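You operate a simulated robot arm through the tools that you are given. There is no shell and no other tool. Be economical: measure what you need, move in short steps, check, and stop when the job is done.

You run a simulated two-armed robot. Do the job below in one go: nothing can be reset, and whatever is moved stays where it is left.

TASK
Glue the flat box: dab its tab, fold the panel down till it sticks, and weigh it down.
Fine: bottle back on its dish; hold the box while you fold; the steel weight goes on the fold. Set down upright: glue bottle.

It is judged by the outcome, as a careful person would: the job done as asked, and still so three seconds after it is handed in. It fails if anything else is knocked over, pushed out of place, dropped, spilled or broken. Flat cloth is picked up by pressing the open fingertips on it (5 to 10 N) and closing them slowly along it; thin cloth reads only 2 to 8 mm in the jaws.

THE ROBOT
Two 7-joint arms with two-finger parallel grippers on one trunk, on a base that drives. Base frame: it is fixed to the floor where the robot stands at the start and does not move with it; the origin is under the middle of the robot, x ahead of it, y to its left, z up; the surface under the hand at the start is at about z = 860. Lengths are in mm, angles in degrees, forces in N, time in s.
The left shoulder is at the start at [70, 130, 1174], the right one opposite. With the tool pointing down near the work surface each hand reaches from about 220 to 520 mm from the robot's upright axis, wherever it stands, measured 20 degrees to its own side. Places, roughly: box panel [300, 100, 1000]; drip dish [500, 100, 900]; folded panel of the flat box [300, 200, 900]. Payload 1.57 kg a hand.
The TCP of each hand is the grasp point between the finger pads, 30 mm short of the fingertips. In the tool frame z runs along the fingers and y along their closing line. The gripper opens to 80 mm. The fingers are 17 mm wide and 12 mm thick; the gripper's body (40 by 82 mm) begins 80 mm behind the TCP.
Orientation is told as [roll, pitch, yaw] about the base's x, y, z axes, in that order, counted from this pose: with the fingers straight down and closing along the base's y, the tool's x points along the base's -x, its y along +y and its z along -z.

THE INTERFACE
- The arms move only by the tool apply_moves. It takes "left_deltas", "right_deltas" or both (then of equal length, played together; a hand with none holds still); each is a list of rows, each an object of numbers (a shift or turn left out is 0, a gripper value left out holds the last): "wx", "wy", "wz": the turn, a rotation vector about the tool's x, y, z in degrees; "x", "y", "z": the shift along the tool's x, y, z in mm; "gripper": the opening in per cent of the stroke, from 0 (shut) to 100 (fully open). In form: [{"wx": .., "wy": .., "wz": .., "x": .., "y": .., "z": .., "gripper": ..}, ...]. A call has 1 to 10 rows; each row is the pose to reach, as a shift and turn from the pose commanded when the call began, along the tool's axes at that moment. Each row takes 0.2 s and may step no farther than 50 mm and 8.6 degrees from the row before; otherwise, or with a gripper value out of range, the whole call is refused. A pose out of reach is approached as far as the arm can. The call stops where the force on the tool passes 40 N (or 10 N more than at its start, if that is more) or the arm is blocked; 0.2 s more then pass. The fingers move at their own pace (about 108 mm/s each) and stop on an object; they squeeze with about 22 N. The grip force told is the motor's: it shows also when the fingers shut on nothing. Time passes only in rows, and 0.2 s behind the last, so rows that repeat a pose let the fingers close. The reply holds the time, the measured pose of the TCP, the force on the tool along the base axes, the opening and the grip force, in the units named above and with some noise, with the torque about the TCP (base axes, N m) and any sound that the robot's microphone picked up.
- Cameras (640 x 400 px; columns grow to the right, rows downward): "scene" is now at [114.3, 45.9, 1386.2]; the picture's right is [0.60, -0.80, 0.00], its down [-0.59, -0.44, -0.68] and it looks along [0.54, 0.41, -0.74] (base axes); focal length 248 px, centre (320, 200). "left" rides on the left gripper at [72, 7, -122] in its tool frame; the picture's right is [-0.09, 1.00, 0.00], its down [-0.84, -0.08, -0.54] and it looks along [-0.54, -0.05, 0.84] (tool axes); focal length 238 px, centre (320, 200). "right" rides on the right gripper at [72, -7, -122] in its tool frame; the picture's right is [0.09, 1.00, 0.00], its down [-0.84, 0.08, -0.54] and it looks along [-0.54, 0.05, 0.84] (tool axes); focal length 238 px, centre (320, 200). There is no depth. A picture from a camera that has moved, and an enlarged one, comes with that camera's place and axes in the base frame and with its lens.
- camera(camera): a new picture of that camera. No time passes.
- lift_body(by): slides the trunk up (or, below 0, down) by that many mm; the arms and the scene camera ride with it, the base frame stays. It gives what a move gives, with no picture.
- drive_base(legs): drives the robot by 1 to 6 legs, each [ahead, left, turn to the left] in mm, mm and degrees, along the robot's own axes; the way and the turn of a leg run together, so that a leg with both is an arc; at most 1500 mm and 180 degrees a leg. The arms and the cameras ride along, it lands a little off, and it stops where it bumps. It gives what a move gives.
- pan_tilt(pan, tilt): turns the head with the scene camera to pan (to the left, within 86 degrees either way) and tilt (down, from -29 to 69), counted from straight ahead of the robot. It gives what a move gives.
- zoom(camera, box): a new picture of the part [left, top, right, bottom] of that camera's present view, enlarged. No time passes.
- sign_off(): hands the job in; it is judged then, once.

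Go step by step. Nothing tells you exact positions but the pictures and the camera data: compare them with the known pose of the tool, close in by small moves and look again before you grip or let go. The budget is 120 turns and 88 pictures, counting those below and the enlarged ones. Unless the task says otherwise, let go and move clear before handing in, and close with one line.

The tools are called after "Emit:" as a command line: name --argument value ..., lists and objects as JSON in quotes. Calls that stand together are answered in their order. apply_moves: Moves the arms, as the interface text tells. Its arguments: {"type":"object","properties":{"left_deltas":{"type":"array","items":{"type":"object","properties":{"wx":{"type":"number"},"wy":{"type":"number"},"wz":{"type":"number"},"x":{"type":"number"},"y":{"type":"number"},"z":{"type":"number"},"gripper":{"type":"number"}}}},"right_deltas":{"type":"array","items":{"type":"object","properties":{"wx":{"type":"number"},"wy":{"type":"number"},"wz":{"type":"number"},"x":{"type":"number"},"y":{"type":"number"},"z":{"type":"number"},"gripper":{"type":"number"}}}}},"required":[]} The other tools are called the same way: lift_body (by) slides the trunk up or down; drive_base (legs) drives the base; pan_tilt (pan, tilt) turns the head that bears the scene camera; camera (camera) takes a picture; zoom (camera, box) takes an enlarged picture of a part of a camera's view; sign_off () hands the job in.

At the start:

```text
t: 0.0
left_position: [208.9, 277.7, 1162.0]
left_orientation: [0.0, 0.0, 0.0]
left_wrist_force: [0.7, 0.5, -0.8]
left_ft_torque: [-0.01, 0.01, 0.05]
left_finger_gap: 79.8
left_finger_force: 0.0
right_position: [324.6, 45.2, 1199.2]
right_orientation: [0.2, -0.2, 0.0]
right_wrist_force: [-0.2, 0.4, -0.2]
right_ft_torque: [-0.01, 0.0, 0.0]
right_finger_gap: 80.1
right_finger_force: 0.0
trunk travel left (down, up): [-812.0, 128.0]
robot x, y, heading: [1.0, 0.0, -0.1]
head pan, tilt: [37.0, 47.3]
```

scene: 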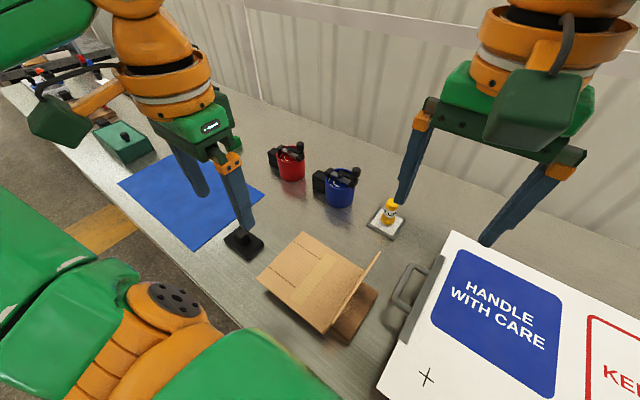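
right: 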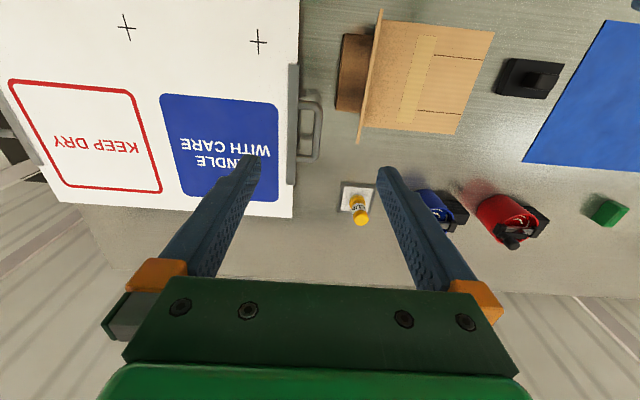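
left: 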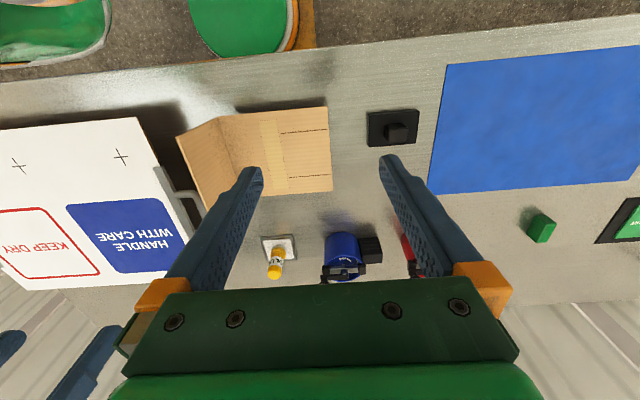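

I see a flat carton with a raised panel on its right, the yellow glue bottle on a dish and a black block with a knob left of the box (probably the weight). I'll look closer.

Emit:
zoom --camera "scene" --box '[220, 170, 440, 350]'

Emit:
zoom --camera "right" --box '[300, 0, 580, 240]'

Emit:
zoom --camera "left" --box '[160, 80, 440, 300]'

```text
2.22 times, centred on (330, 260) of scene
camera zoom: at [114.3, 45.9, 1386.2], right [0.6, -0.8, 0.0], down [-0.59, -0.44, -0.68], along [0.54, 0.41, -0.74], focal length 551 px, centre (298, 67)
```

zoom: 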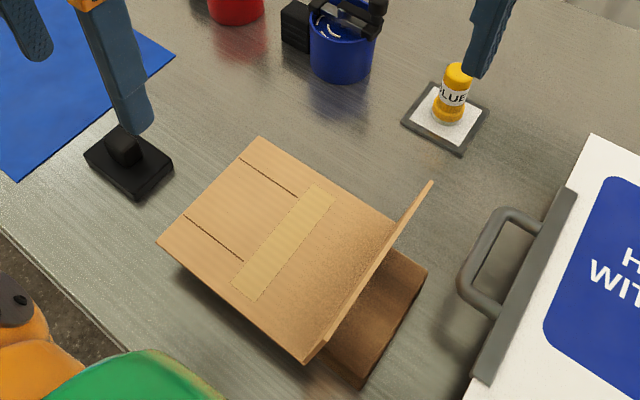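

```text
1.67 times, centred on (440, 120) of right
camera zoom: at [253.0, 39.3, 1321.3], right [-0.09, 1.0, 0.0], down [0.84, 0.07, 0.54], along [0.54, 0.05, -0.84], focal length 397 px, centre (120, 333)
```

zoom: 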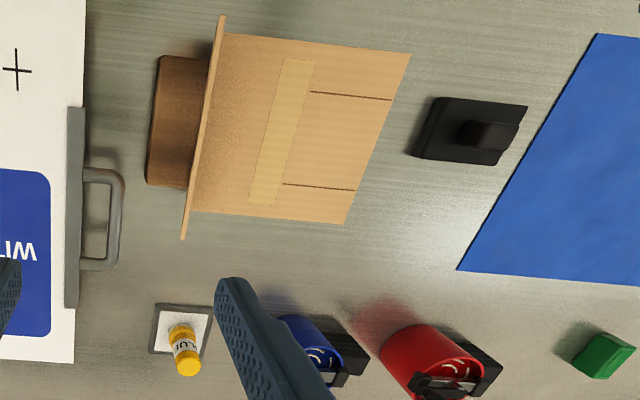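

```text
1.82 times, centred on (300, 190) of left
camera zoom: at [137.0, 284.6, 1282.9], right [0.09, 1.0, 0.0], down [0.84, -0.08, 0.54], along [0.54, -0.05, -0.84], focal length 433 px, centre (356, 218)
```

zoom: 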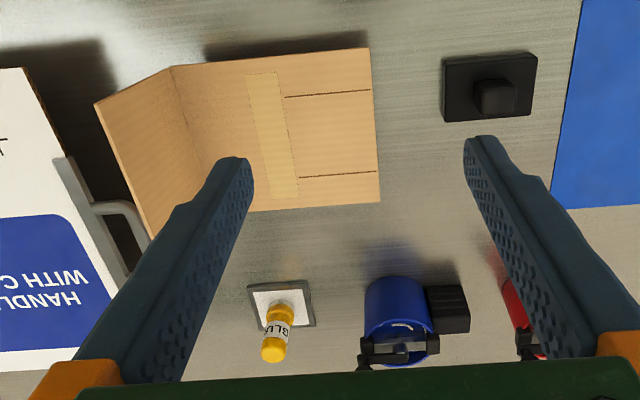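

Emit:
zoom --camera "right" --box '[320, 160, 400, 240]'

Emit:
zoom --camera "scene" --box '[350, 180, 430, 250]'

Emit:
zoom --camera "scene" --box '[250, 220, 400, 350]'

```text
5.00 times, centred on (360, 200) of right
camera zoom: at [253.0, 39.3, 1321.3], right [-0.09, 1.0, 0.0], down [0.84, 0.07, 0.54], along [0.54, 0.05, -0.84], focal length 1192 px, centre (120, 200)
```

zoom: 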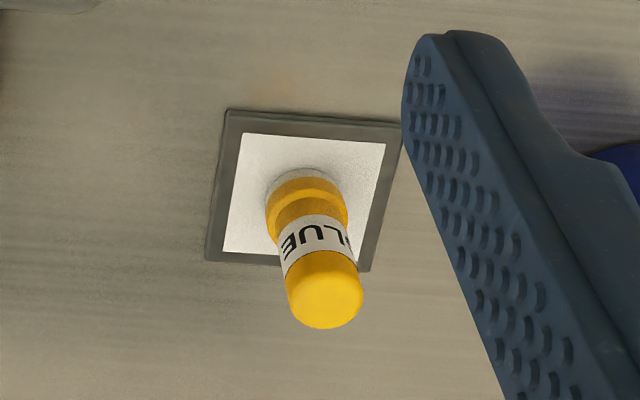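

```text
5.71 times, centred on (390, 215) of scene
camera zoom: at [114.3, 45.9, 1386.2], right [0.6, -0.8, 0.0], down [-0.59, -0.44, -0.68], along [0.54, 0.41, -0.74], focal length 1416 px, centre (-80, 114)
```

zoom: 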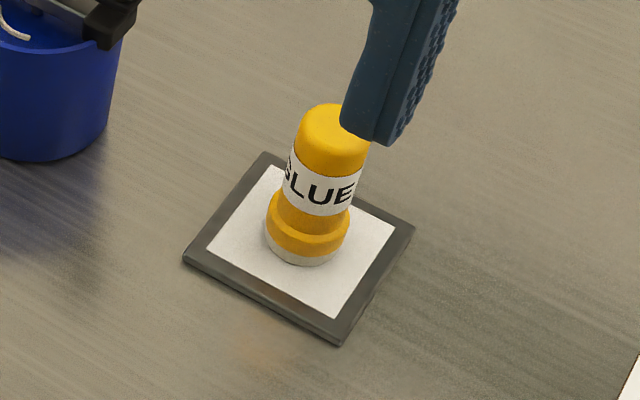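

```text
3.08 times, centred on (325, 285) of scene
camera zoom: at [114.3, 45.9, 1386.2], right [0.6, -0.8, 0.0], down [-0.59, -0.44, -0.68], along [0.54, 0.41, -0.74], focal length 763 px, centre (305, -62)
```

zoom: 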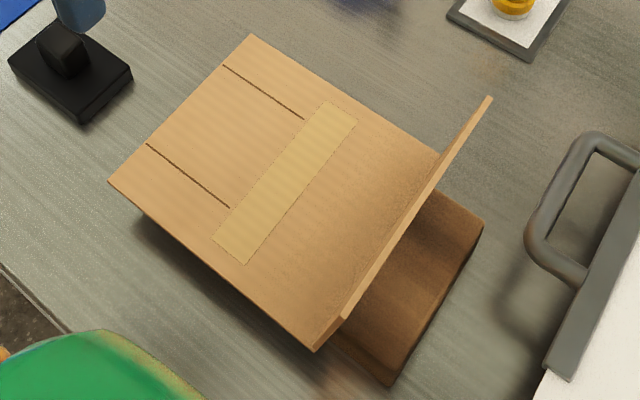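

The glue bottle is a dauber standing on its pad near [533,147], top z≈943. The box top is z≈896, spanning x 216–366 and y 114–289. The raised panel is hinged at y≈114, and the glue strip runs y 180–207. I'll move the right hand aside and bring the left over the bottle, tilted forward.

Emit:
apply_moves --left_deltas '[{"x": -31, "y": -16, "z": 10, "wy": -3}, {"x": -62, "y": -33, "z": 20, "wy": -6}, {"x": -94, "y": -49, "z": 31, "wy": -9}, {"x": -126, "y": -66, "z": 41, "wy": -12}, {"x": -157, "y": -82, "z": 51, "wy": -15}, {"x": -188, "y": -98, "z": 61, "wy": -19}, {"x": -220, "y": -115, "z": 72, "wy": -22}, {"x": -251, "y": -131, "z": 82, "wy": -25}]' --right_deltas '[{"y": -40}, {"y": -80}, {"y": -120}, {"y": -150}, {"y": -150}, {"y": -150}, {"y": -150}, {"y": -150}]'

Emit:
camera --camera "left"

Emit:
camera --camera "scene"

```text
t: 1.8
left_position: [463.6, 147.2, 1080.2]
left_orientation: [-0.1, -24.9, 0.1]
left_wrist_force: [0.5, 0.2, -0.1]
left_ft_torque: [0.01, 0.09, 0.0]
left_finger_gap: 80.0
left_finger_force: 0.0
right_position: [328.5, -105.2, 1196.3]
right_orientation: [0.2, 0.0, 0.1]
right_wrist_force: [-0.4, 0.6, 0.2]
right_ft_torque: [-0.01, 0.0, 0.01]
right_finger_gap: 80.1
right_finger_force: 0.0
trunk travel left (down, up): [-812.0, 128.0]
robot x, y, heading: [2.2, -0.7, -0.1]
head pan, tilt: [37.0, 47.3]
```

```text
78 pictures are left
camera left: at [345.6, 153.3, 1158.8], right [0.08, 1.0, 0.04], down [0.53, -0.08, 0.85], along [0.84, -0.05, -0.53], focal length 238 px, centre (320, 200)
```

left: 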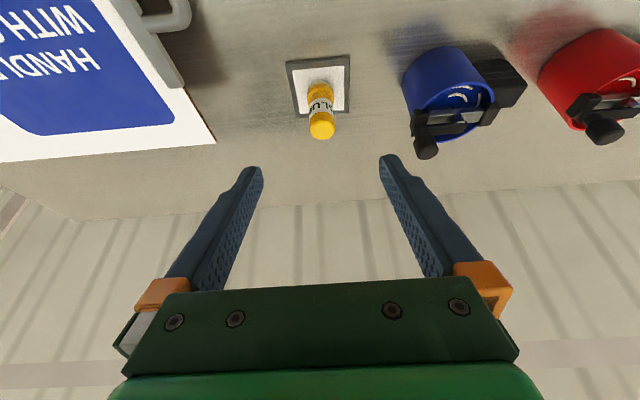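

```text
77 pictures are left
camera scene: at [116.7, 45.5, 1386.1], right [0.6, -0.8, 0.0], down [-0.59, -0.44, -0.68], along [0.54, 0.41, -0.74], focal length 248 px, centre (320, 200)
```

scene: 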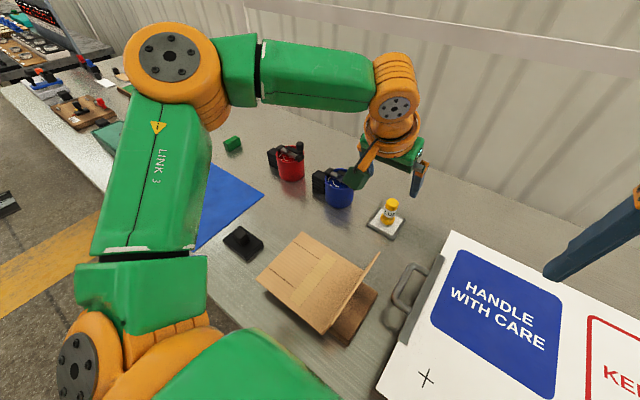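

The bottle sits on the tool's line. I'll descend along the tool axis with the fingers open.

Emit:
apply_moves --left_deltas '[{"x": 1, "z": 45}, {"x": 2, "z": 90}, {"x": 3, "z": 125}, {"x": 4, "y": 1, "z": 150}, {"x": 4, "y": 1, "z": 175}, {"x": 4, "y": 1, "z": 175}]'

Emit:
camera --camera "left"

Emit:
zoom --camera "scene" --box '[340, 160, 460, 250]'

```text
t: 3.2
left_position: [486.5, 181.5, 953.9]
left_orientation: [-0.1, -25.1, 0.2]
left_wrist_force: [0.0, 0.0, 0.6]
left_ft_torque: [0.02, -0.02, -0.01]
left_finger_gap: 79.8
left_finger_force: 0.1
left hand out of reach, approached as far as the arm can: row 2, 3, 4, 5, 6
right_position: [324.1, -105.0, 1198.1]
right_orientation: [0.3, -0.1, -0.1]
right_wrist_force: [-0.5, 0.2, -0.3]
right_ft_torque: [0.04, 0.02, -0.01]
right_finger_gap: 79.9
right_finger_force: 0.0
trunk travel left (down, up): [-812.0, 128.0]
robot x, y, heading: [2.2, -1.8, 0.0]
head pan, tilt: [37.0, 47.3]
```

```text
76 pictures are left
camera left: at [368.2, 187.6, 1031.6], right [0.08, 1.0, 0.04], down [0.53, -0.08, 0.85], along [0.84, -0.05, -0.53], focal length 238 px, centre (320, 200)
```

left: 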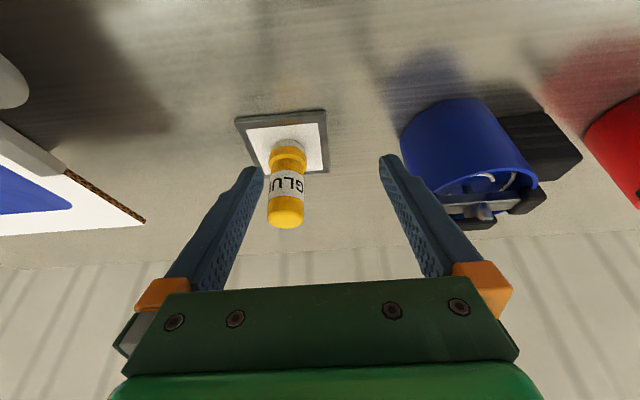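

```text
4.44 times, centred on (400, 205) of scene
camera zoom: at [114.1, 45.7, 1386.3], right [0.6, -0.8, 0.0], down [-0.59, -0.44, -0.68], along [0.54, 0.41, -0.73], focal length 1102 px, centre (-36, 178)
```

zoom: 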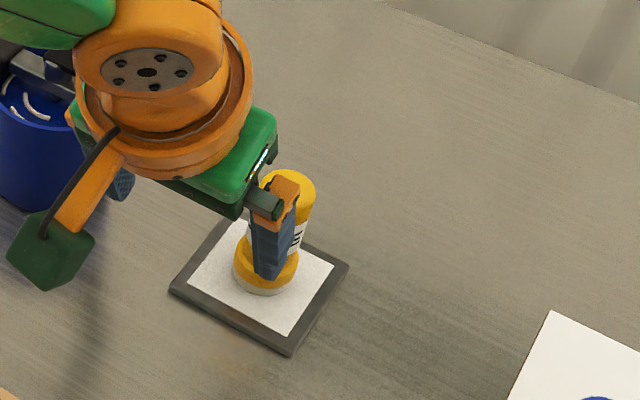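

The bottle is beyond the left arm's reach from here. I'll back off and drive the robot forward a little.

Emit:
apply_moves --left_deltas '[{"x": -1, "z": -45}, {"x": -2, "z": -90}, {"x": -3, "z": -135}, {"x": -4, "y": -1, "z": -175}]'

Emit:
drive_base --legs '[[80, 0, 0]]'

Emit:
camera --camera "left"

```text
t: 4.2
left_position: [413.6, 180.1, 1115.6]
left_orientation: [0.0, -25.2, 0.0]
left_wrist_force: [-1.1, -0.2, -0.1]
left_ft_torque: [0.02, 0.0, -0.04]
left_finger_gap: 79.9
left_finger_force: 0.1
right_position: [324.0, -105.7, 1197.4]
right_orientation: [0.2, -0.2, 0.0]
right_wrist_force: [0.2, -0.2, 0.3]
right_ft_torque: [0.02, 0.02, 0.0]
right_finger_gap: 80.2
right_finger_force: 0.1
trunk travel left (down, up): [-812.0, 128.0]
robot x, y, heading: [-3.4, -2.6, 0.1]
head pan, tilt: [37.0, 47.3]
```

```text
t: 5.3
left_position: [489.7, 180.6, 1116.6]
left_orientation: [0.0, -25.4, 0.1]
left_wrist_force: [-0.2, 0.5, 0.0]
left_ft_torque: [-0.04, -0.02, -0.04]
left_finger_gap: 80.0
left_finger_force: 0.0
right_position: [398.0, -105.1, 1199.2]
right_orientation: [0.2, -0.4, -0.1]
right_wrist_force: [0.1, 0.6, 0.8]
right_ft_torque: [-0.01, -0.06, 0.04]
right_finger_gap: 79.9
right_finger_force: 0.1
trunk travel left (down, up): [-812.0, 128.0]
robot x, y, heading: [80.2, -3.0, -0.1]
head pan, tilt: [37.0, 47.3]
```

```text
74 pictures are left
camera left: at [371.6, 186.4, 1195.4], right [0.08, 1.0, 0.04], down [0.52, -0.08, 0.85], along [0.85, -0.05, -0.53], focal length 238 px, centre (320, 200)
```

left: 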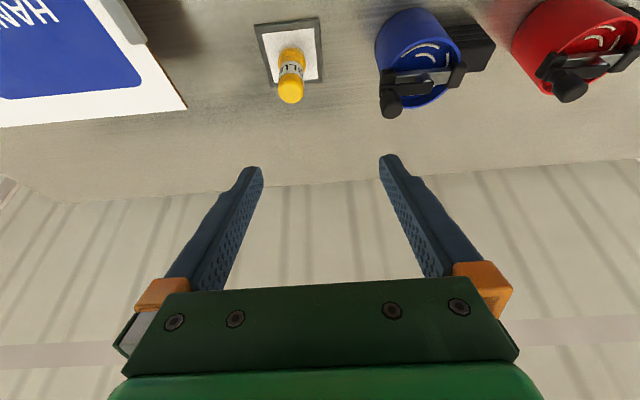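

The drive went well. Now I'll approach the bottle again, aligning first and then moving down along the fingers.

Emit:
apply_moves --left_deltas '[{"x": 21, "y": -16}, {"x": 42, "y": -32.5}, {"x": 42, "y": -32.5, "z": 45}, {"x": 42, "y": -32.5, "z": 90}]'

Emit:
camera --camera "left"

```text
t: 6.3
left_position: [495.9, 150.3, 1015.8]
left_orientation: [-0.2, -24.9, 0.2]
left_wrist_force: [0.6, 0.2, -0.8]
left_ft_torque: [-0.02, 0.02, 0.02]
left_finger_gap: 80.0
left_finger_force: 0.0
right_position: [408.5, -104.5, 1196.9]
right_orientation: [0.3, -0.1, 0.2]
right_wrist_force: [-0.2, 0.6, -0.1]
right_ft_torque: [0.01, 0.02, 0.01]
right_finger_gap: 79.8
right_finger_force: 0.0
trunk travel left (down, up): [-812.0, 128.0]
robot x, y, heading: [78.5, -1.7, 0.2]
head pan, tilt: [37.0, 47.3]
```

```text
73 pictures are left
camera left: at [380.2, 156.3, 1094.4], right [0.08, 1.0, 0.04], down [0.53, -0.07, 0.84], along [0.84, -0.05, -0.54], focal length 238 px, centre (320, 200)
```

left: 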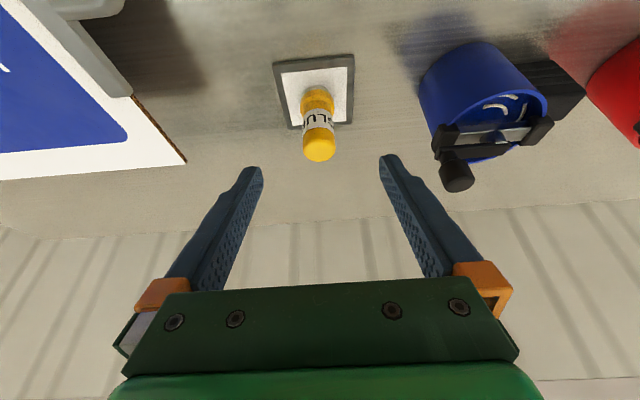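

Emit:
apply_moves --left_deltas '[{"x": 3, "y": -1, "z": 30}, {"x": 6, "y": -2, "z": 60}, {"x": 6.5, "y": -2, "z": 85}, {"x": 6.5, "y": -2, "z": 104}, {"x": 6.5, "y": -2, "z": 104}]'

Emit:
camera --camera "left"

Emit:
camera --camera "scene"

```text
t: 7.5
left_position: [521.8, 159.6, 928.0]
left_orientation: [-0.1, -24.9, 0.0]
left_wrist_force: [0.6, -0.2, -0.6]
left_ft_torque: [-0.02, 0.04, 0.02]
left_finger_gap: 79.8
left_finger_force: 0.1
left hand out of reach, approached as far as the arm can: row 3, 4, 5
right_position: [404.7, -105.6, 1197.8]
right_orientation: [0.2, 0.0, 0.0]
right_wrist_force: [0.3, 0.3, -0.3]
right_ft_torque: [0.0, 0.0, 0.02]
right_finger_gap: 79.9
right_finger_force: 0.0
trunk travel left (down, up): [-812.0, 128.0]
robot x, y, heading: [78.1, 2.6, 0.1]
head pan, tilt: [37.0, 47.3]
```

```text
72 pictures are left
camera left: at [405.3, 164.9, 1007.6], right [0.08, 1.0, 0.04], down [0.53, -0.08, 0.85], along [0.84, -0.05, -0.53], focal length 238 px, centre (320, 200)
```

left: 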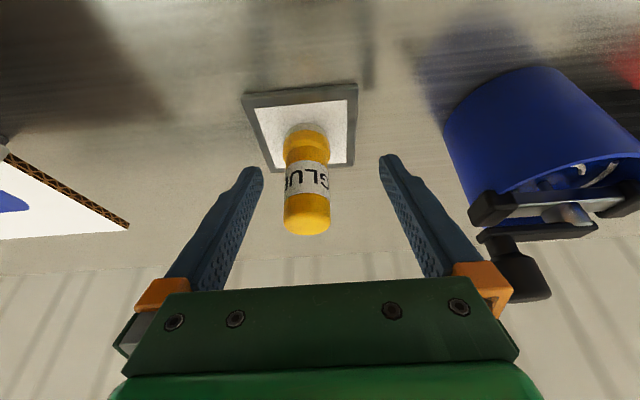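

```text
71 pictures are left
camera scene: at [194.0, 45.9, 1386.2], right [0.6, -0.8, 0.0], down [-0.59, -0.44, -0.68], along [0.54, 0.41, -0.74], focal length 248 px, centre (320, 200)
```

scene: 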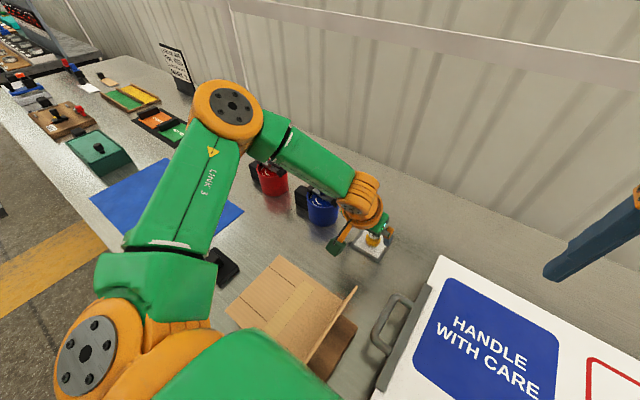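

I'm still about 12 mm short. I'll back off along the tool and drive a bit more.

Emit:
apply_moves --left_deltas '[{"z": -45}, {"z": -90}]'

Emit:
drive_base --legs '[[50, 0, 0]]'

Emit:
camera --camera "left"

```text
t: 8.1
left_position: [482.8, 159.1, 1010.0]
left_orientation: [0.1, -25.2, 0.1]
left_wrist_force: [-0.8, -0.1, 0.3]
left_ft_torque: [-0.02, -0.01, 0.02]
left_finger_gap: 80.1
left_finger_force: 0.0
right_position: [403.9, -105.5, 1198.2]
right_orientation: [0.1, -0.2, 0.0]
right_wrist_force: [-0.9, -0.1, 0.0]
right_ft_torque: [0.04, -0.02, 0.0]
right_finger_gap: 80.2
right_finger_force: 0.0
trunk travel left (down, up): [-812.0, 128.0]
robot x, y, heading: [78.3, 4.1, -0.3]
head pan, tilt: [37.0, 47.3]
```

```text
t: 9.0
left_position: [528.0, 157.6, 1012.1]
left_orientation: [0.0, -25.5, 0.1]
left_wrist_force: [1.3, -0.4, 0.6]
left_ft_torque: [0.01, -0.05, 0.0]
left_finger_gap: 80.1
left_finger_force: 0.0
right_position: [448.1, -105.2, 1199.5]
right_orientation: [0.2, -0.5, 0.2]
right_wrist_force: [0.5, -1.0, 0.4]
right_ft_torque: [-0.01, -0.11, 0.03]
right_finger_gap: 79.9
right_finger_force: 0.0
trunk travel left (down, up): [-812.0, 128.0]
robot x, y, heading: [126.9, -1.0, 0.2]
head pan, tilt: [37.0, 47.3]
```

```text
70 pictures are left
camera left: at [411.1, 164.0, 1091.1], right [0.08, 1.0, 0.04], down [0.52, -0.08, 0.85], along [0.85, -0.05, -0.53], focal length 238 px, centre (320, 200)
```

left: 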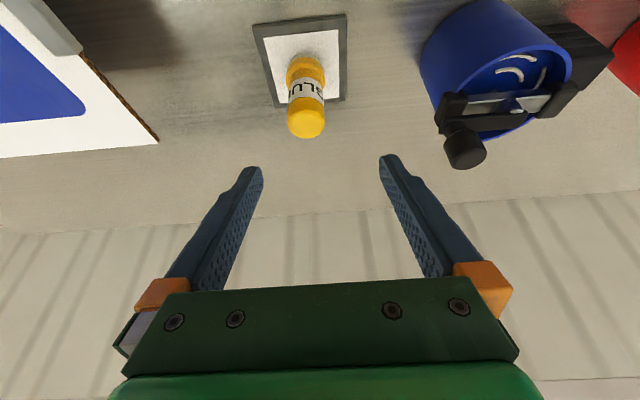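

Emit:
apply_moves --left_deltas '[{"x": 17, "y": -5}, {"x": 34, "y": -9}, {"x": 34, "y": -9, "z": 30}, {"x": 34, "y": -9, "z": 60}, {"x": 34, "y": -9, "z": 86}, {"x": 34, "y": -9, "z": 86}]'

Emit:
camera --camera "left"

Emit:
zoom --camera "scene" --box '[310, 180, 430, 270]'

```text
t: 10.4
left_position: [540.1, 148.9, 916.1]
left_orientation: [-0.2, -25.1, 0.1]
left_wrist_force: [-0.6, 0.0, 0.0]
left_ft_torque: [-0.02, 0.0, 0.01]
left_finger_gap: 80.1
left_finger_force: 0.1
right_position: [455.0, -104.0, 1196.6]
right_orientation: [0.2, -0.2, 0.1]
right_wrist_force: [-0.2, -0.7, -0.1]
right_ft_torque: [0.02, 0.0, -0.01]
right_finger_gap: 79.9
right_finger_force: 0.2
trunk travel left (down, up): [-812.0, 128.0]
robot x, y, heading: [128.8, -1.9, 0.1]
head pan, tilt: [37.0, 47.3]
```

```text
69 pictures are left
camera left: at [422.4, 155.4, 995.1], right [0.08, 1.0, 0.04], down [0.53, -0.08, 0.85], along [0.84, -0.05, -0.53], focal length 238 px, centre (320, 200)
```

left: 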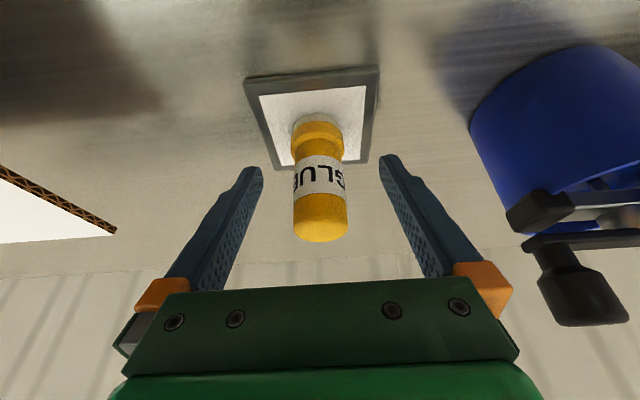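

```text
4.44 times, centred on (370, 225) of scene
camera zoom: at [243.3, 45.9, 1386.3], right [0.6, -0.8, 0.0], down [-0.59, -0.44, -0.68], along [0.54, 0.41, -0.73], focal length 1102 px, centre (98, 89)
```

zoom: 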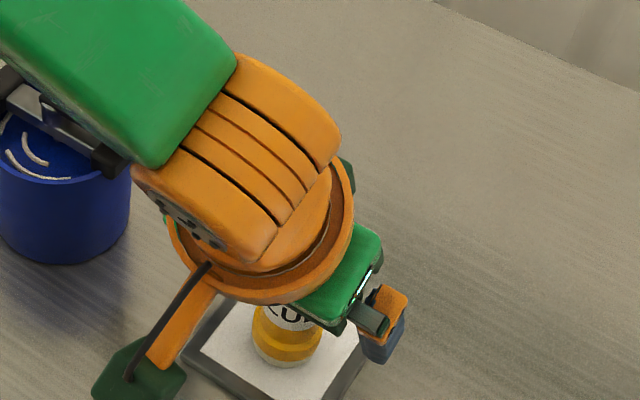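

The bottle lies between the pads, about 8 mm nearer than the TCP. I'll correct for that and close.

Emit:
apply_moves --left_deltas '[{"x": 8, "z": -3}, {"x": 8, "z": -3}, {"x": 8, "z": -3, "gripper": 45}, {"x": 8, "z": -3, "gripper": 20}, {"x": 8, "z": -3, "gripper": 10}, {"x": 8, "z": -3, "gripper": 10}]'

Emit:
camera --camera "left"

```text
t: 11.8
left_position: [531.4, 148.8, 916.1]
left_orientation: [0.0, -25.1, 0.2]
left_wrist_force: [-1.7, -0.7, 4.6]
left_ft_torque: [0.12, 0.04, 0.0]
left_finger_gap: 28.7
left_finger_force: 22.3
right_position: [453.9, -105.3, 1198.0]
right_orientation: [0.1, -0.2, 0.0]
right_wrist_force: [-0.4, -0.3, 0.4]
right_ft_torque: [0.01, -0.02, -0.01]
right_finger_gap: 79.8
right_finger_force: 0.0
trunk travel left (down, up): [-812.0, 128.0]
robot x, y, heading: [128.8, 1.4, -0.1]
head pan, tilt: [37.0, 47.3]
```

```text
67 pictures are left
camera left: at [413.5, 154.5, 995.5], right [0.08, 1.0, 0.04], down [0.53, -0.08, 0.85], along [0.85, -0.05, -0.53], focal length 238 px, centre (320, 200)
```

left: 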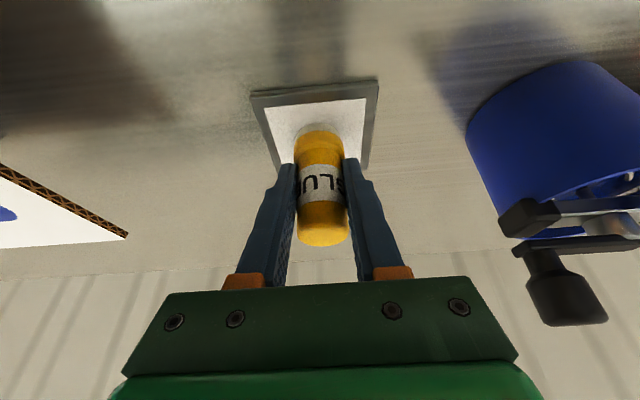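

Gripped (28.7 mm). I'll lift straight up, then drive back so the box is well in reach.

Emit:
apply_moves --left_deltas '[{"x": -8.5, "z": -18}, {"x": -25, "z": -54}, {"x": -42, "z": -91}, {"x": -59, "z": -127}]'

Emit:
drive_base --legs '[[-110, 0, 0]]'

Emit:
camera --camera "scene"

Emit:
camera --camera "left"

```text
t: 12.8
left_position: [531.7, 148.9, 1057.3]
left_orientation: [0.0, -25.0, 0.1]
left_wrist_force: [-0.1, 0.5, -0.8]
left_ft_torque: [0.01, 0.04, 0.0]
left_finger_gap: 28.2
left_finger_force: 22.0
right_position: [453.7, -105.0, 1197.4]
right_orientation: [0.2, -0.2, 0.2]
right_wrist_force: [-0.4, 0.3, -0.7]
right_ft_torque: [0.01, 0.0, -0.02]
right_finger_gap: 80.2
right_finger_force: 0.0
trunk travel left (down, up): [-812.0, 128.0]
robot x, y, heading: [127.2, 3.8, 0.1]
head pan, tilt: [37.0, 47.3]
```

```text
t: 14.0
left_position: [424.1, 146.8, 1055.6]
left_orientation: [0.0, -24.8, 0.1]
left_wrist_force: [-0.2, -0.4, -1.1]
left_ft_torque: [0.0, -0.01, 0.03]
left_finger_gap: 27.9
left_finger_force: 21.9
right_position: [348.5, -104.8, 1195.5]
right_orientation: [0.2, 0.0, 0.0]
right_wrist_force: [-0.1, 0.1, 0.5]
right_ft_torque: [0.02, 0.01, 0.0]
right_finger_gap: 80.0
right_finger_force: 0.1
trunk travel left (down, up): [-812.0, 128.0]
robot x, y, heading: [21.9, -2.1, 0.2]
head pan, tilt: [37.0, 47.3]
```

```text
66 pictures are left
camera scene: at [137.0, 45.8, 1385.8], right [0.6, -0.8, 0.0], down [-0.59, -0.44, -0.68], along [0.54, 0.41, -0.74], focal length 248 px, centre (320, 200)
```

scene: 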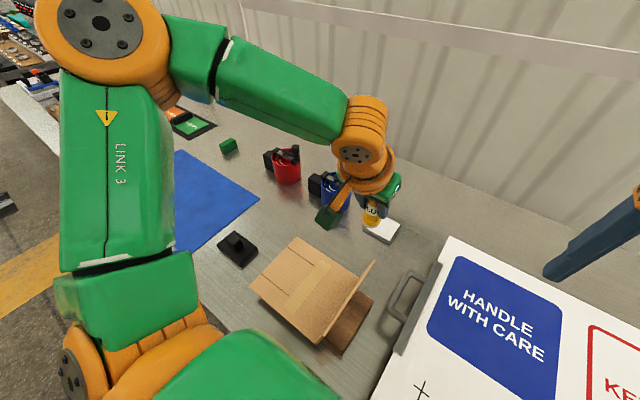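

```text
65 pictures are left
camera left: at [306.8, 154.6, 1135.1], right [0.08, 1.0, 0.04], down [0.53, -0.08, 0.84], along [0.84, -0.05, -0.54], focal length 238 px, centre (320, 200)
```

left: 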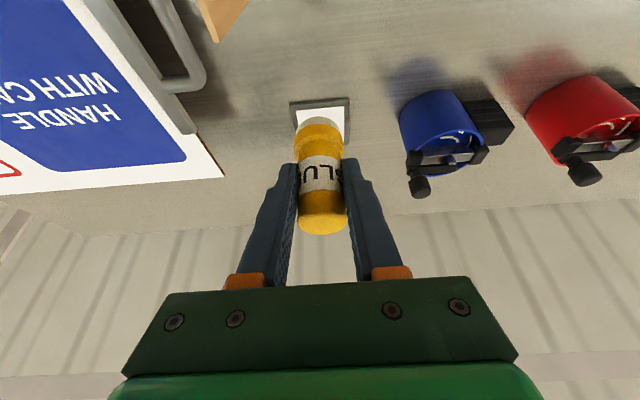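

Now I'll move over the far part of the strip, still above it.

Emit:
apply_moves --left_deltas '[{"x": 28, "y": 16, "z": 0}, {"x": 66, "y": 32, "z": 2}, {"x": 109, "y": 47, "z": 11}, {"x": 109, "y": 47, "z": 11}]'

Emit:
camera --camera "scene"

Emit:
camera --camera "left"

```text
t: 15.0
left_position: [348.8, 197.7, 1007.3]
left_orientation: [0.1, -25.0, 0.1]
left_wrist_force: [0.2, 0.3, -0.2]
left_ft_torque: [0.07, -0.01, 0.01]
left_finger_gap: 28.1
left_finger_force: 22.1
left hand out of reach, approached as far as the arm can: row 3, 4
right_position: [345.0, -105.0, 1196.5]
right_orientation: [0.2, -0.1, 0.1]
right_wrist_force: [-0.3, -0.3, 0.3]
right_ft_torque: [0.03, 0.01, 0.0]
right_finger_gap: 79.9
right_finger_force: 0.1
trunk travel left (down, up): [-812.0, 128.0]
robot x, y, heading: [18.6, -2.1, 0.3]
head pan, tilt: [37.0, 47.3]
```

```text
64 pictures are left
camera scene: at [133.2, 45.7, 1386.2], right [0.6, -0.8, 0.0], down [-0.59, -0.44, -0.68], along [0.54, 0.41, -0.74], focal length 248 px, centre (320, 200)
```

scene: 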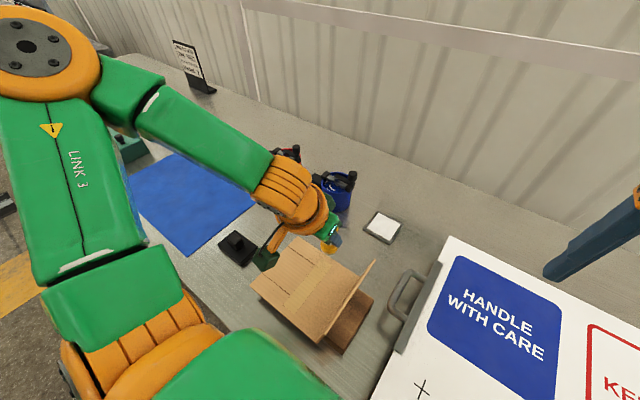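

```text
63 pictures are left
camera left: at [231.6, 202.5, 1086.4], right [0.08, 1.0, 0.04], down [0.53, -0.08, 0.84], along [0.84, -0.05, -0.53], focal length 238 px, centre (320, 200)
```

left: 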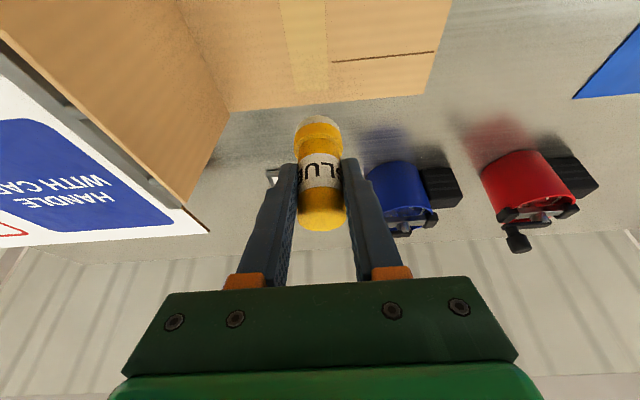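

Near reach is limited by the tilt, so I'll drive back further while the bottle is high.

Emit:
drive_base --legs '[[-80, 0, 0]]'

Emit:
zoom --camera "left" --box '[180, 0, 460, 200]'

Emit:
camera --camera "scene"

```text
t: 16.0
left_position: [272.9, 197.4, 1004.8]
left_orientation: [-0.1, -24.6, 0.2]
left_wrist_force: [0.6, 0.0, -0.4]
left_ft_torque: [0.01, 0.04, -0.02]
left_finger_gap: 28.6
left_finger_force: 21.8
right_position: [270.4, -104.6, 1195.8]
right_orientation: [0.2, 0.2, 0.1]
right_wrist_force: [0.5, 1.0, -0.2]
right_ft_torque: [0.0, 0.01, 0.01]
right_finger_gap: 80.0
right_finger_force: 0.1
trunk travel left (down, up): [-812.0, 128.0]
robot x, y, heading: [-62.8, -1.1, 0.2]
head pan, tilt: [37.0, 47.3]
```

```text
2.00 times, centred on (320, 100) of left
camera zoom: at [157.0, 202.5, 1085.4], right [0.08, 1.0, 0.04], down [0.53, -0.08, 0.84], along [0.84, -0.05, -0.54], focal length 477 px, centre (320, 400)
```

zoom: 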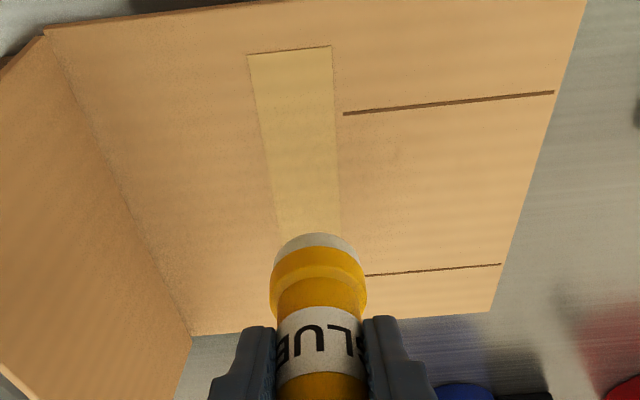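

```text
61 pictures are left
camera scene: at [59.8, 45.8, 1385.6], right [0.6, -0.8, 0.0], down [-0.59, -0.44, -0.67], along [0.54, 0.41, -0.74], focal length 248 px, centre (320, 200)
```

scene: 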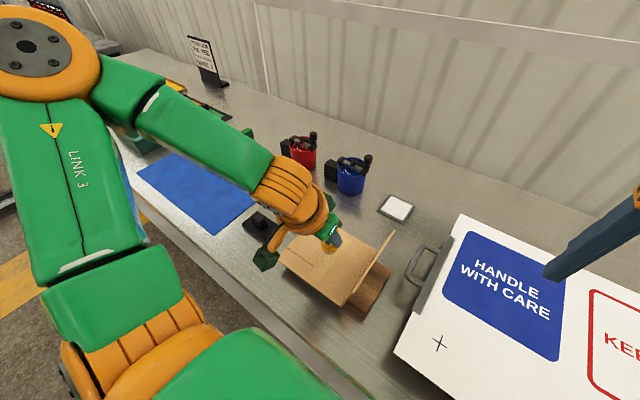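

The strip is clear: x 230–355, y 179–207, centre y≈193. I'll lower the pad to just above its middle and check.

Emit:
apply_moves --left_deltas '[{"x": 2, "y": -2, "z": 24}, {"x": 4, "y": -4.4, "z": 48}, {"x": 4, "y": -4.4, "z": 48}]'

Emit:
camera --camera "left"

Emit:
zoom --camera "scene" --box '[260, 190, 420, 310]'

```text
t: 16.8
left_position: [285.7, 192.2, 964.7]
left_orientation: [0.0, -25.2, 0.2]
left_wrist_force: [1.5, 0.6, 13.0]
left_ft_torque: [0.0, -0.3, 0.0]
left_finger_gap: 27.9
left_finger_force: 21.9
right_position: [262.6, -105.2, 1197.6]
right_orientation: [0.1, -0.2, 0.1]
right_wrist_force: [0.1, 0.4, -0.4]
right_ft_torque: [0.04, 0.02, -0.03]
right_finger_gap: 79.9
right_finger_force: 0.2
trunk travel left (down, up): [-812.0, 128.0]
robot x, y, heading: [-59.5, -1.5, -0.1]
head pan, tilt: [37.0, 47.3]
```

```text
60 pictures are left
camera left: at [168.0, 197.7, 1042.6], right [0.08, 1.0, 0.04], down [0.53, -0.08, 0.85], along [0.85, -0.05, -0.53], focal length 238 px, centre (320, 200)
```

left: 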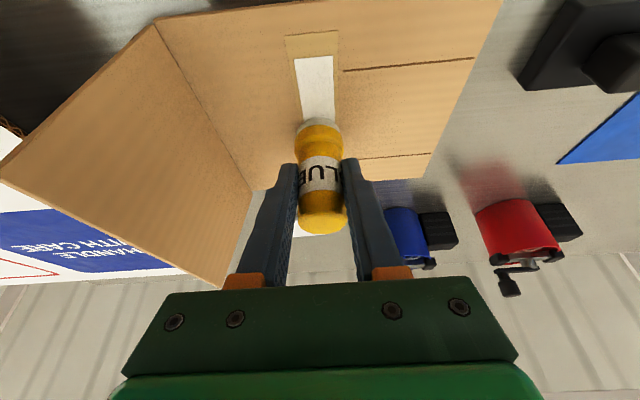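

```text
3.33 times, centred on (340, 250) of scene
camera zoom: at [50.9, 44.6, 1386.6], right [0.6, -0.8, 0.0], down [-0.59, -0.44, -0.68], along [0.54, 0.41, -0.73], focal length 826 px, centre (253, 33)
```

zoom: 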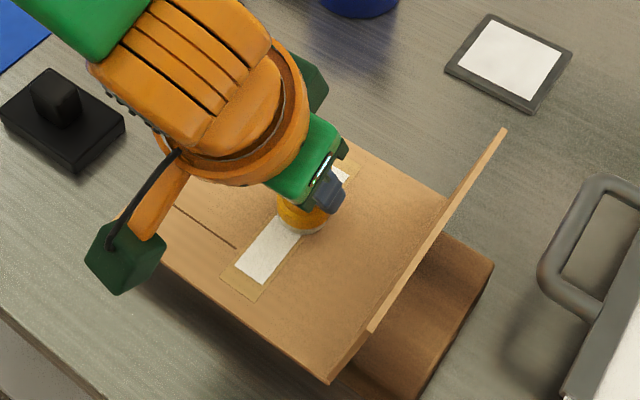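

Contact at about 13 N, and white glue now covers the strip. I'll lift off, drive forward and return the bottle to its dish.

Emit:
apply_moves --left_deltas '[{"x": -6, "z": -13}, {"x": -25, "z": -54}, {"x": -42, "z": -91}, {"x": -42, "y": -20, "z": -91}, {"x": -42, "y": -43, "z": -91}]'

Emit:
drive_base --legs '[[188, 0, 0]]'

Emit:
camera --camera "left"

Emit:
camera --camera "scene"

```text
t: 18.0
left_position: [285.1, 148.8, 1063.1]
left_orientation: [0.1, -25.0, 0.1]
left_wrist_force: [0.2, -0.6, -0.4]
left_ft_torque: [-0.01, 0.04, 0.02]
left_finger_gap: 27.8
left_finger_force: 21.8
right_position: [265.1, -106.1, 1198.0]
right_orientation: [0.3, -0.1, 0.2]
right_wrist_force: [0.2, 0.1, -0.1]
right_ft_torque: [0.0, 0.0, -0.02]
right_finger_gap: 80.0
right_finger_force: 0.0
trunk travel left (down, up): [-812.0, 128.0]
robot x, y, heading: [-60.9, 3.6, 0.0]
head pan, tilt: [37.0, 47.3]
```

```text
t: 19.6
left_position: [468.1, 151.1, 1063.7]
left_orientation: [0.0, -25.1, 0.2]
left_wrist_force: [-0.3, 0.1, -1.7]
left_ft_torque: [-0.01, 0.02, 0.0]
left_finger_gap: 28.1
left_finger_force: 22.0
right_position: [447.9, -104.5, 1198.9]
right_orientation: [0.3, -0.2, 0.1]
right_wrist_force: [-0.2, 0.1, 0.3]
right_ft_torque: [0.02, -0.01, 0.0]
right_finger_gap: 79.8
right_finger_force: 0.1
trunk travel left (down, up): [-812.0, 128.0]
robot x, y, heading: [125.6, 0.5, 0.0]
head pan, tilt: [37.0, 47.3]
```

```text
58 pictures are left
camera left: at [351.1, 156.7, 1142.1], right [0.08, 1.0, 0.04], down [0.53, -0.08, 0.85], along [0.85, -0.05, -0.53], focal length 238 px, centre (320, 200)
```

left: 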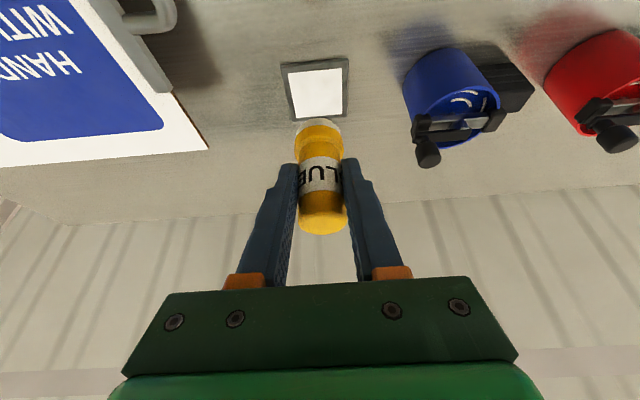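

```text
57 pictures are left
camera scene: at [234.8, 46.1, 1386.6], right [0.6, -0.8, 0.0], down [-0.58, -0.44, -0.68], along [0.54, 0.41, -0.73], focal length 248 px, centre (320, 200)
```

scene: 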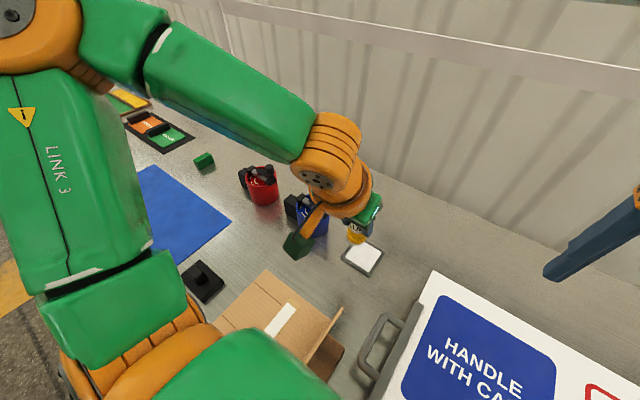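

Emit:
apply_moves --left_deltas '[{"x": -15, "y": -1, "z": 35}, {"x": -15, "y": -2, "z": 75}, {"x": -15, "y": -2, "z": 117}, {"x": -15, "y": -2, "z": 117}]'

Emit:
camera --camera "left"

Emit:
zoom --camera "scene" --box '[310, 190, 430, 290]'

```text
t: 20.6
left_position: [535.2, 148.1, 965.4]
left_orientation: [0.0, -25.0, 0.1]
left_wrist_force: [0.2, -0.4, -0.8]
left_ft_torque: [-0.03, 0.02, 0.0]
left_finger_gap: 28.3
left_finger_force: 21.9
right_position: [450.6, -104.9, 1197.6]
right_orientation: [0.2, -0.1, 0.0]
right_wrist_force: [-0.1, 0.7, 0.9]
right_ft_torque: [-0.03, -0.01, 0.02]
right_finger_gap: 80.0
right_finger_force: 0.0
trunk travel left (down, up): [-812.0, 128.0]
robot x, y, heading: [124.9, -1.9, -0.1]
head pan, tilt: [37.0, 47.3]
```

```text
56 pictures are left
camera left: at [417.4, 154.5, 1043.6], right [0.08, 1.0, 0.04], down [0.53, -0.08, 0.84], along [0.84, -0.05, -0.53], focal length 238 px, centre (320, 200)
```

left: 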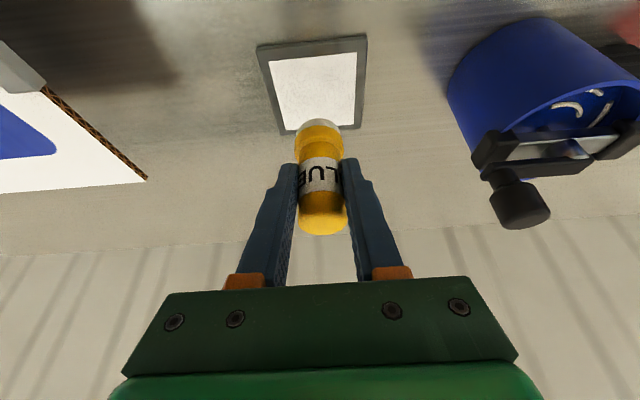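

```text
4.00 times, centred on (370, 240) of scene
camera zoom: at [238.9, 45.9, 1386.2], right [0.6, -0.8, 0.0], down [-0.59, -0.44, -0.68], along [0.54, 0.41, -0.74], focal length 992 px, centre (120, 40)
```

zoom: 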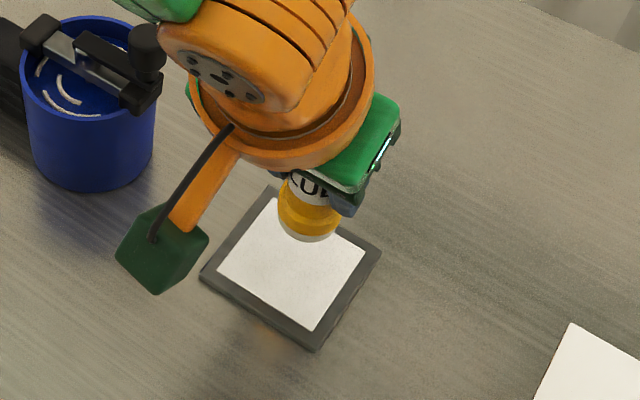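

Emit:
apply_moves --left_deltas '[{"x": 10, "y": 0.5, "z": 14}, {"x": 20, "y": 0.5, "z": 32}, {"x": 22.5, "y": 0.5, "z": 38}, {"x": 23, "y": 0.5, "z": 40}, {"x": 23, "y": 0.5, "z": 40}]'

Emit:
camera --camera "left"

```text
t: 21.8
left_position: [527.9, 148.1, 917.7]
left_orientation: [0.1, -25.2, 0.2]
left_wrist_force: [1.0, 2.0, 20.2]
left_ft_torque: [0.08, -0.31, 0.05]
left_finger_gap: 28.1
left_finger_force: 21.8
right_position: [446.4, -105.4, 1198.7]
right_orientation: [0.1, -0.4, 0.1]
right_wrist_force: [0.0, 0.1, 0.5]
right_ft_torque: [-0.01, 0.01, 0.02]
right_finger_gap: 80.1
right_finger_force: 0.0
trunk travel left (down, up): [-812.0, 128.0]
robot x, y, heading: [125.0, -1.0, 0.3]
head pan, tilt: [37.0, 47.3]
```

```text
54 pictures are left
camera left: at [410.3, 154.2, 997.3], right [0.08, 1.0, 0.04], down [0.53, -0.08, 0.85], along [0.85, -0.05, -0.53], focal length 238 px, centre (320, 200)
```

left: 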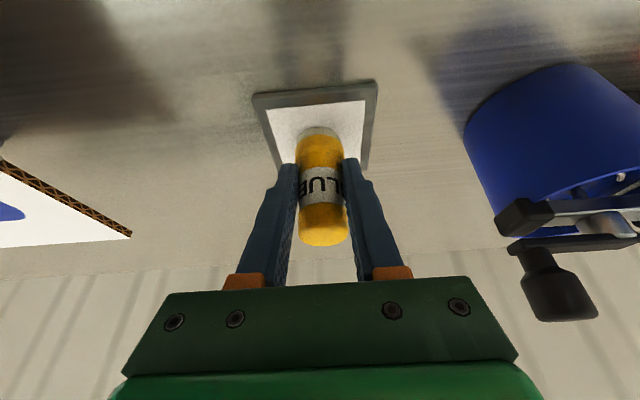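

Seated on the dish. I'll relieve the pressure slightly, release, and retreat along the tool axis.

Emit:
apply_moves --left_deltas '[{"x": -0.5, "z": -1.2}, {"x": -0.5, "z": -1.2, "gripper": 45}, {"x": -0.5, "z": -1.2, "gripper": 80}, {"x": -0.5, "z": -1.2, "gripper": 90}, {"x": -0.5, "z": -30, "gripper": 90}, {"x": -0.5, "z": -70}, {"x": -0.5, "z": -110}]'

Emit:
camera --camera "left"

Emit:
camera --camera "right"

```text
t: 23.4
left_position: [482.4, 148.0, 1016.9]
left_orientation: [0.0, -25.0, 0.2]
left_wrist_force: [0.6, -0.1, 0.0]
left_ft_torque: [0.04, -0.02, -0.01]
left_finger_gap: 72.1
left_finger_force: 0.1
right_position: [449.5, -104.9, 1197.5]
right_orientation: [0.2, -0.2, 0.1]
right_wrist_force: [0.5, -0.4, 0.3]
right_ft_torque: [0.01, -0.03, -0.02]
right_finger_gap: 80.1
right_finger_force: 0.1
trunk travel left (down, up): [-812.0, 128.0]
robot x, y, heading: [122.3, 1.1, 0.2]
head pan, tilt: [37.0, 47.3]
```

```text
53 pictures are left
camera left: at [365.3, 153.3, 1096.6], right [0.08, 1.0, 0.04], down [0.53, -0.08, 0.85], along [0.84, -0.05, -0.53], focal length 238 px, centre (320, 200)
```

left: 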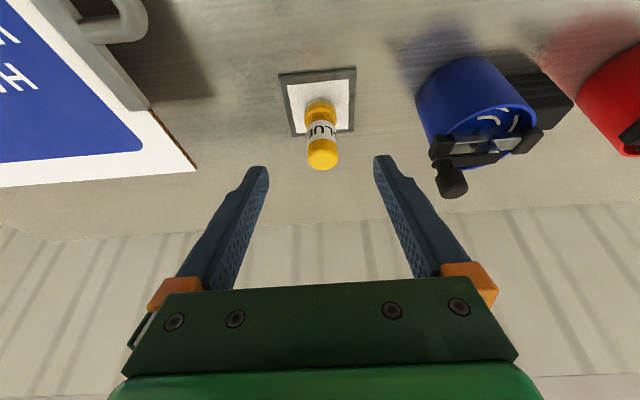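

```text
52 pictures are left
camera right: at [376.4, -110.8, 1318.8], right [-0.09, 1.0, 0.0], down [0.83, 0.08, 0.55], along [0.54, 0.05, -0.84], focal length 238 px, centre (320, 200)
```

right: 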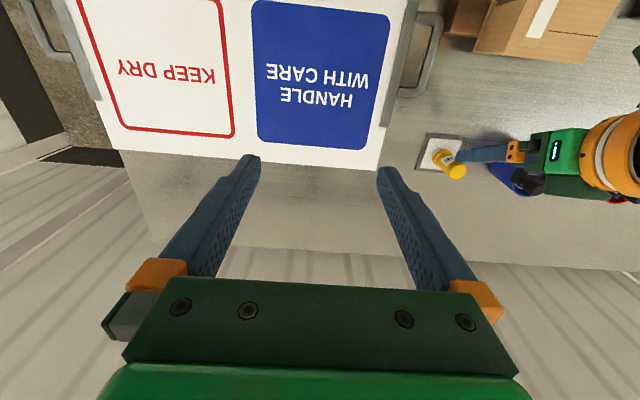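

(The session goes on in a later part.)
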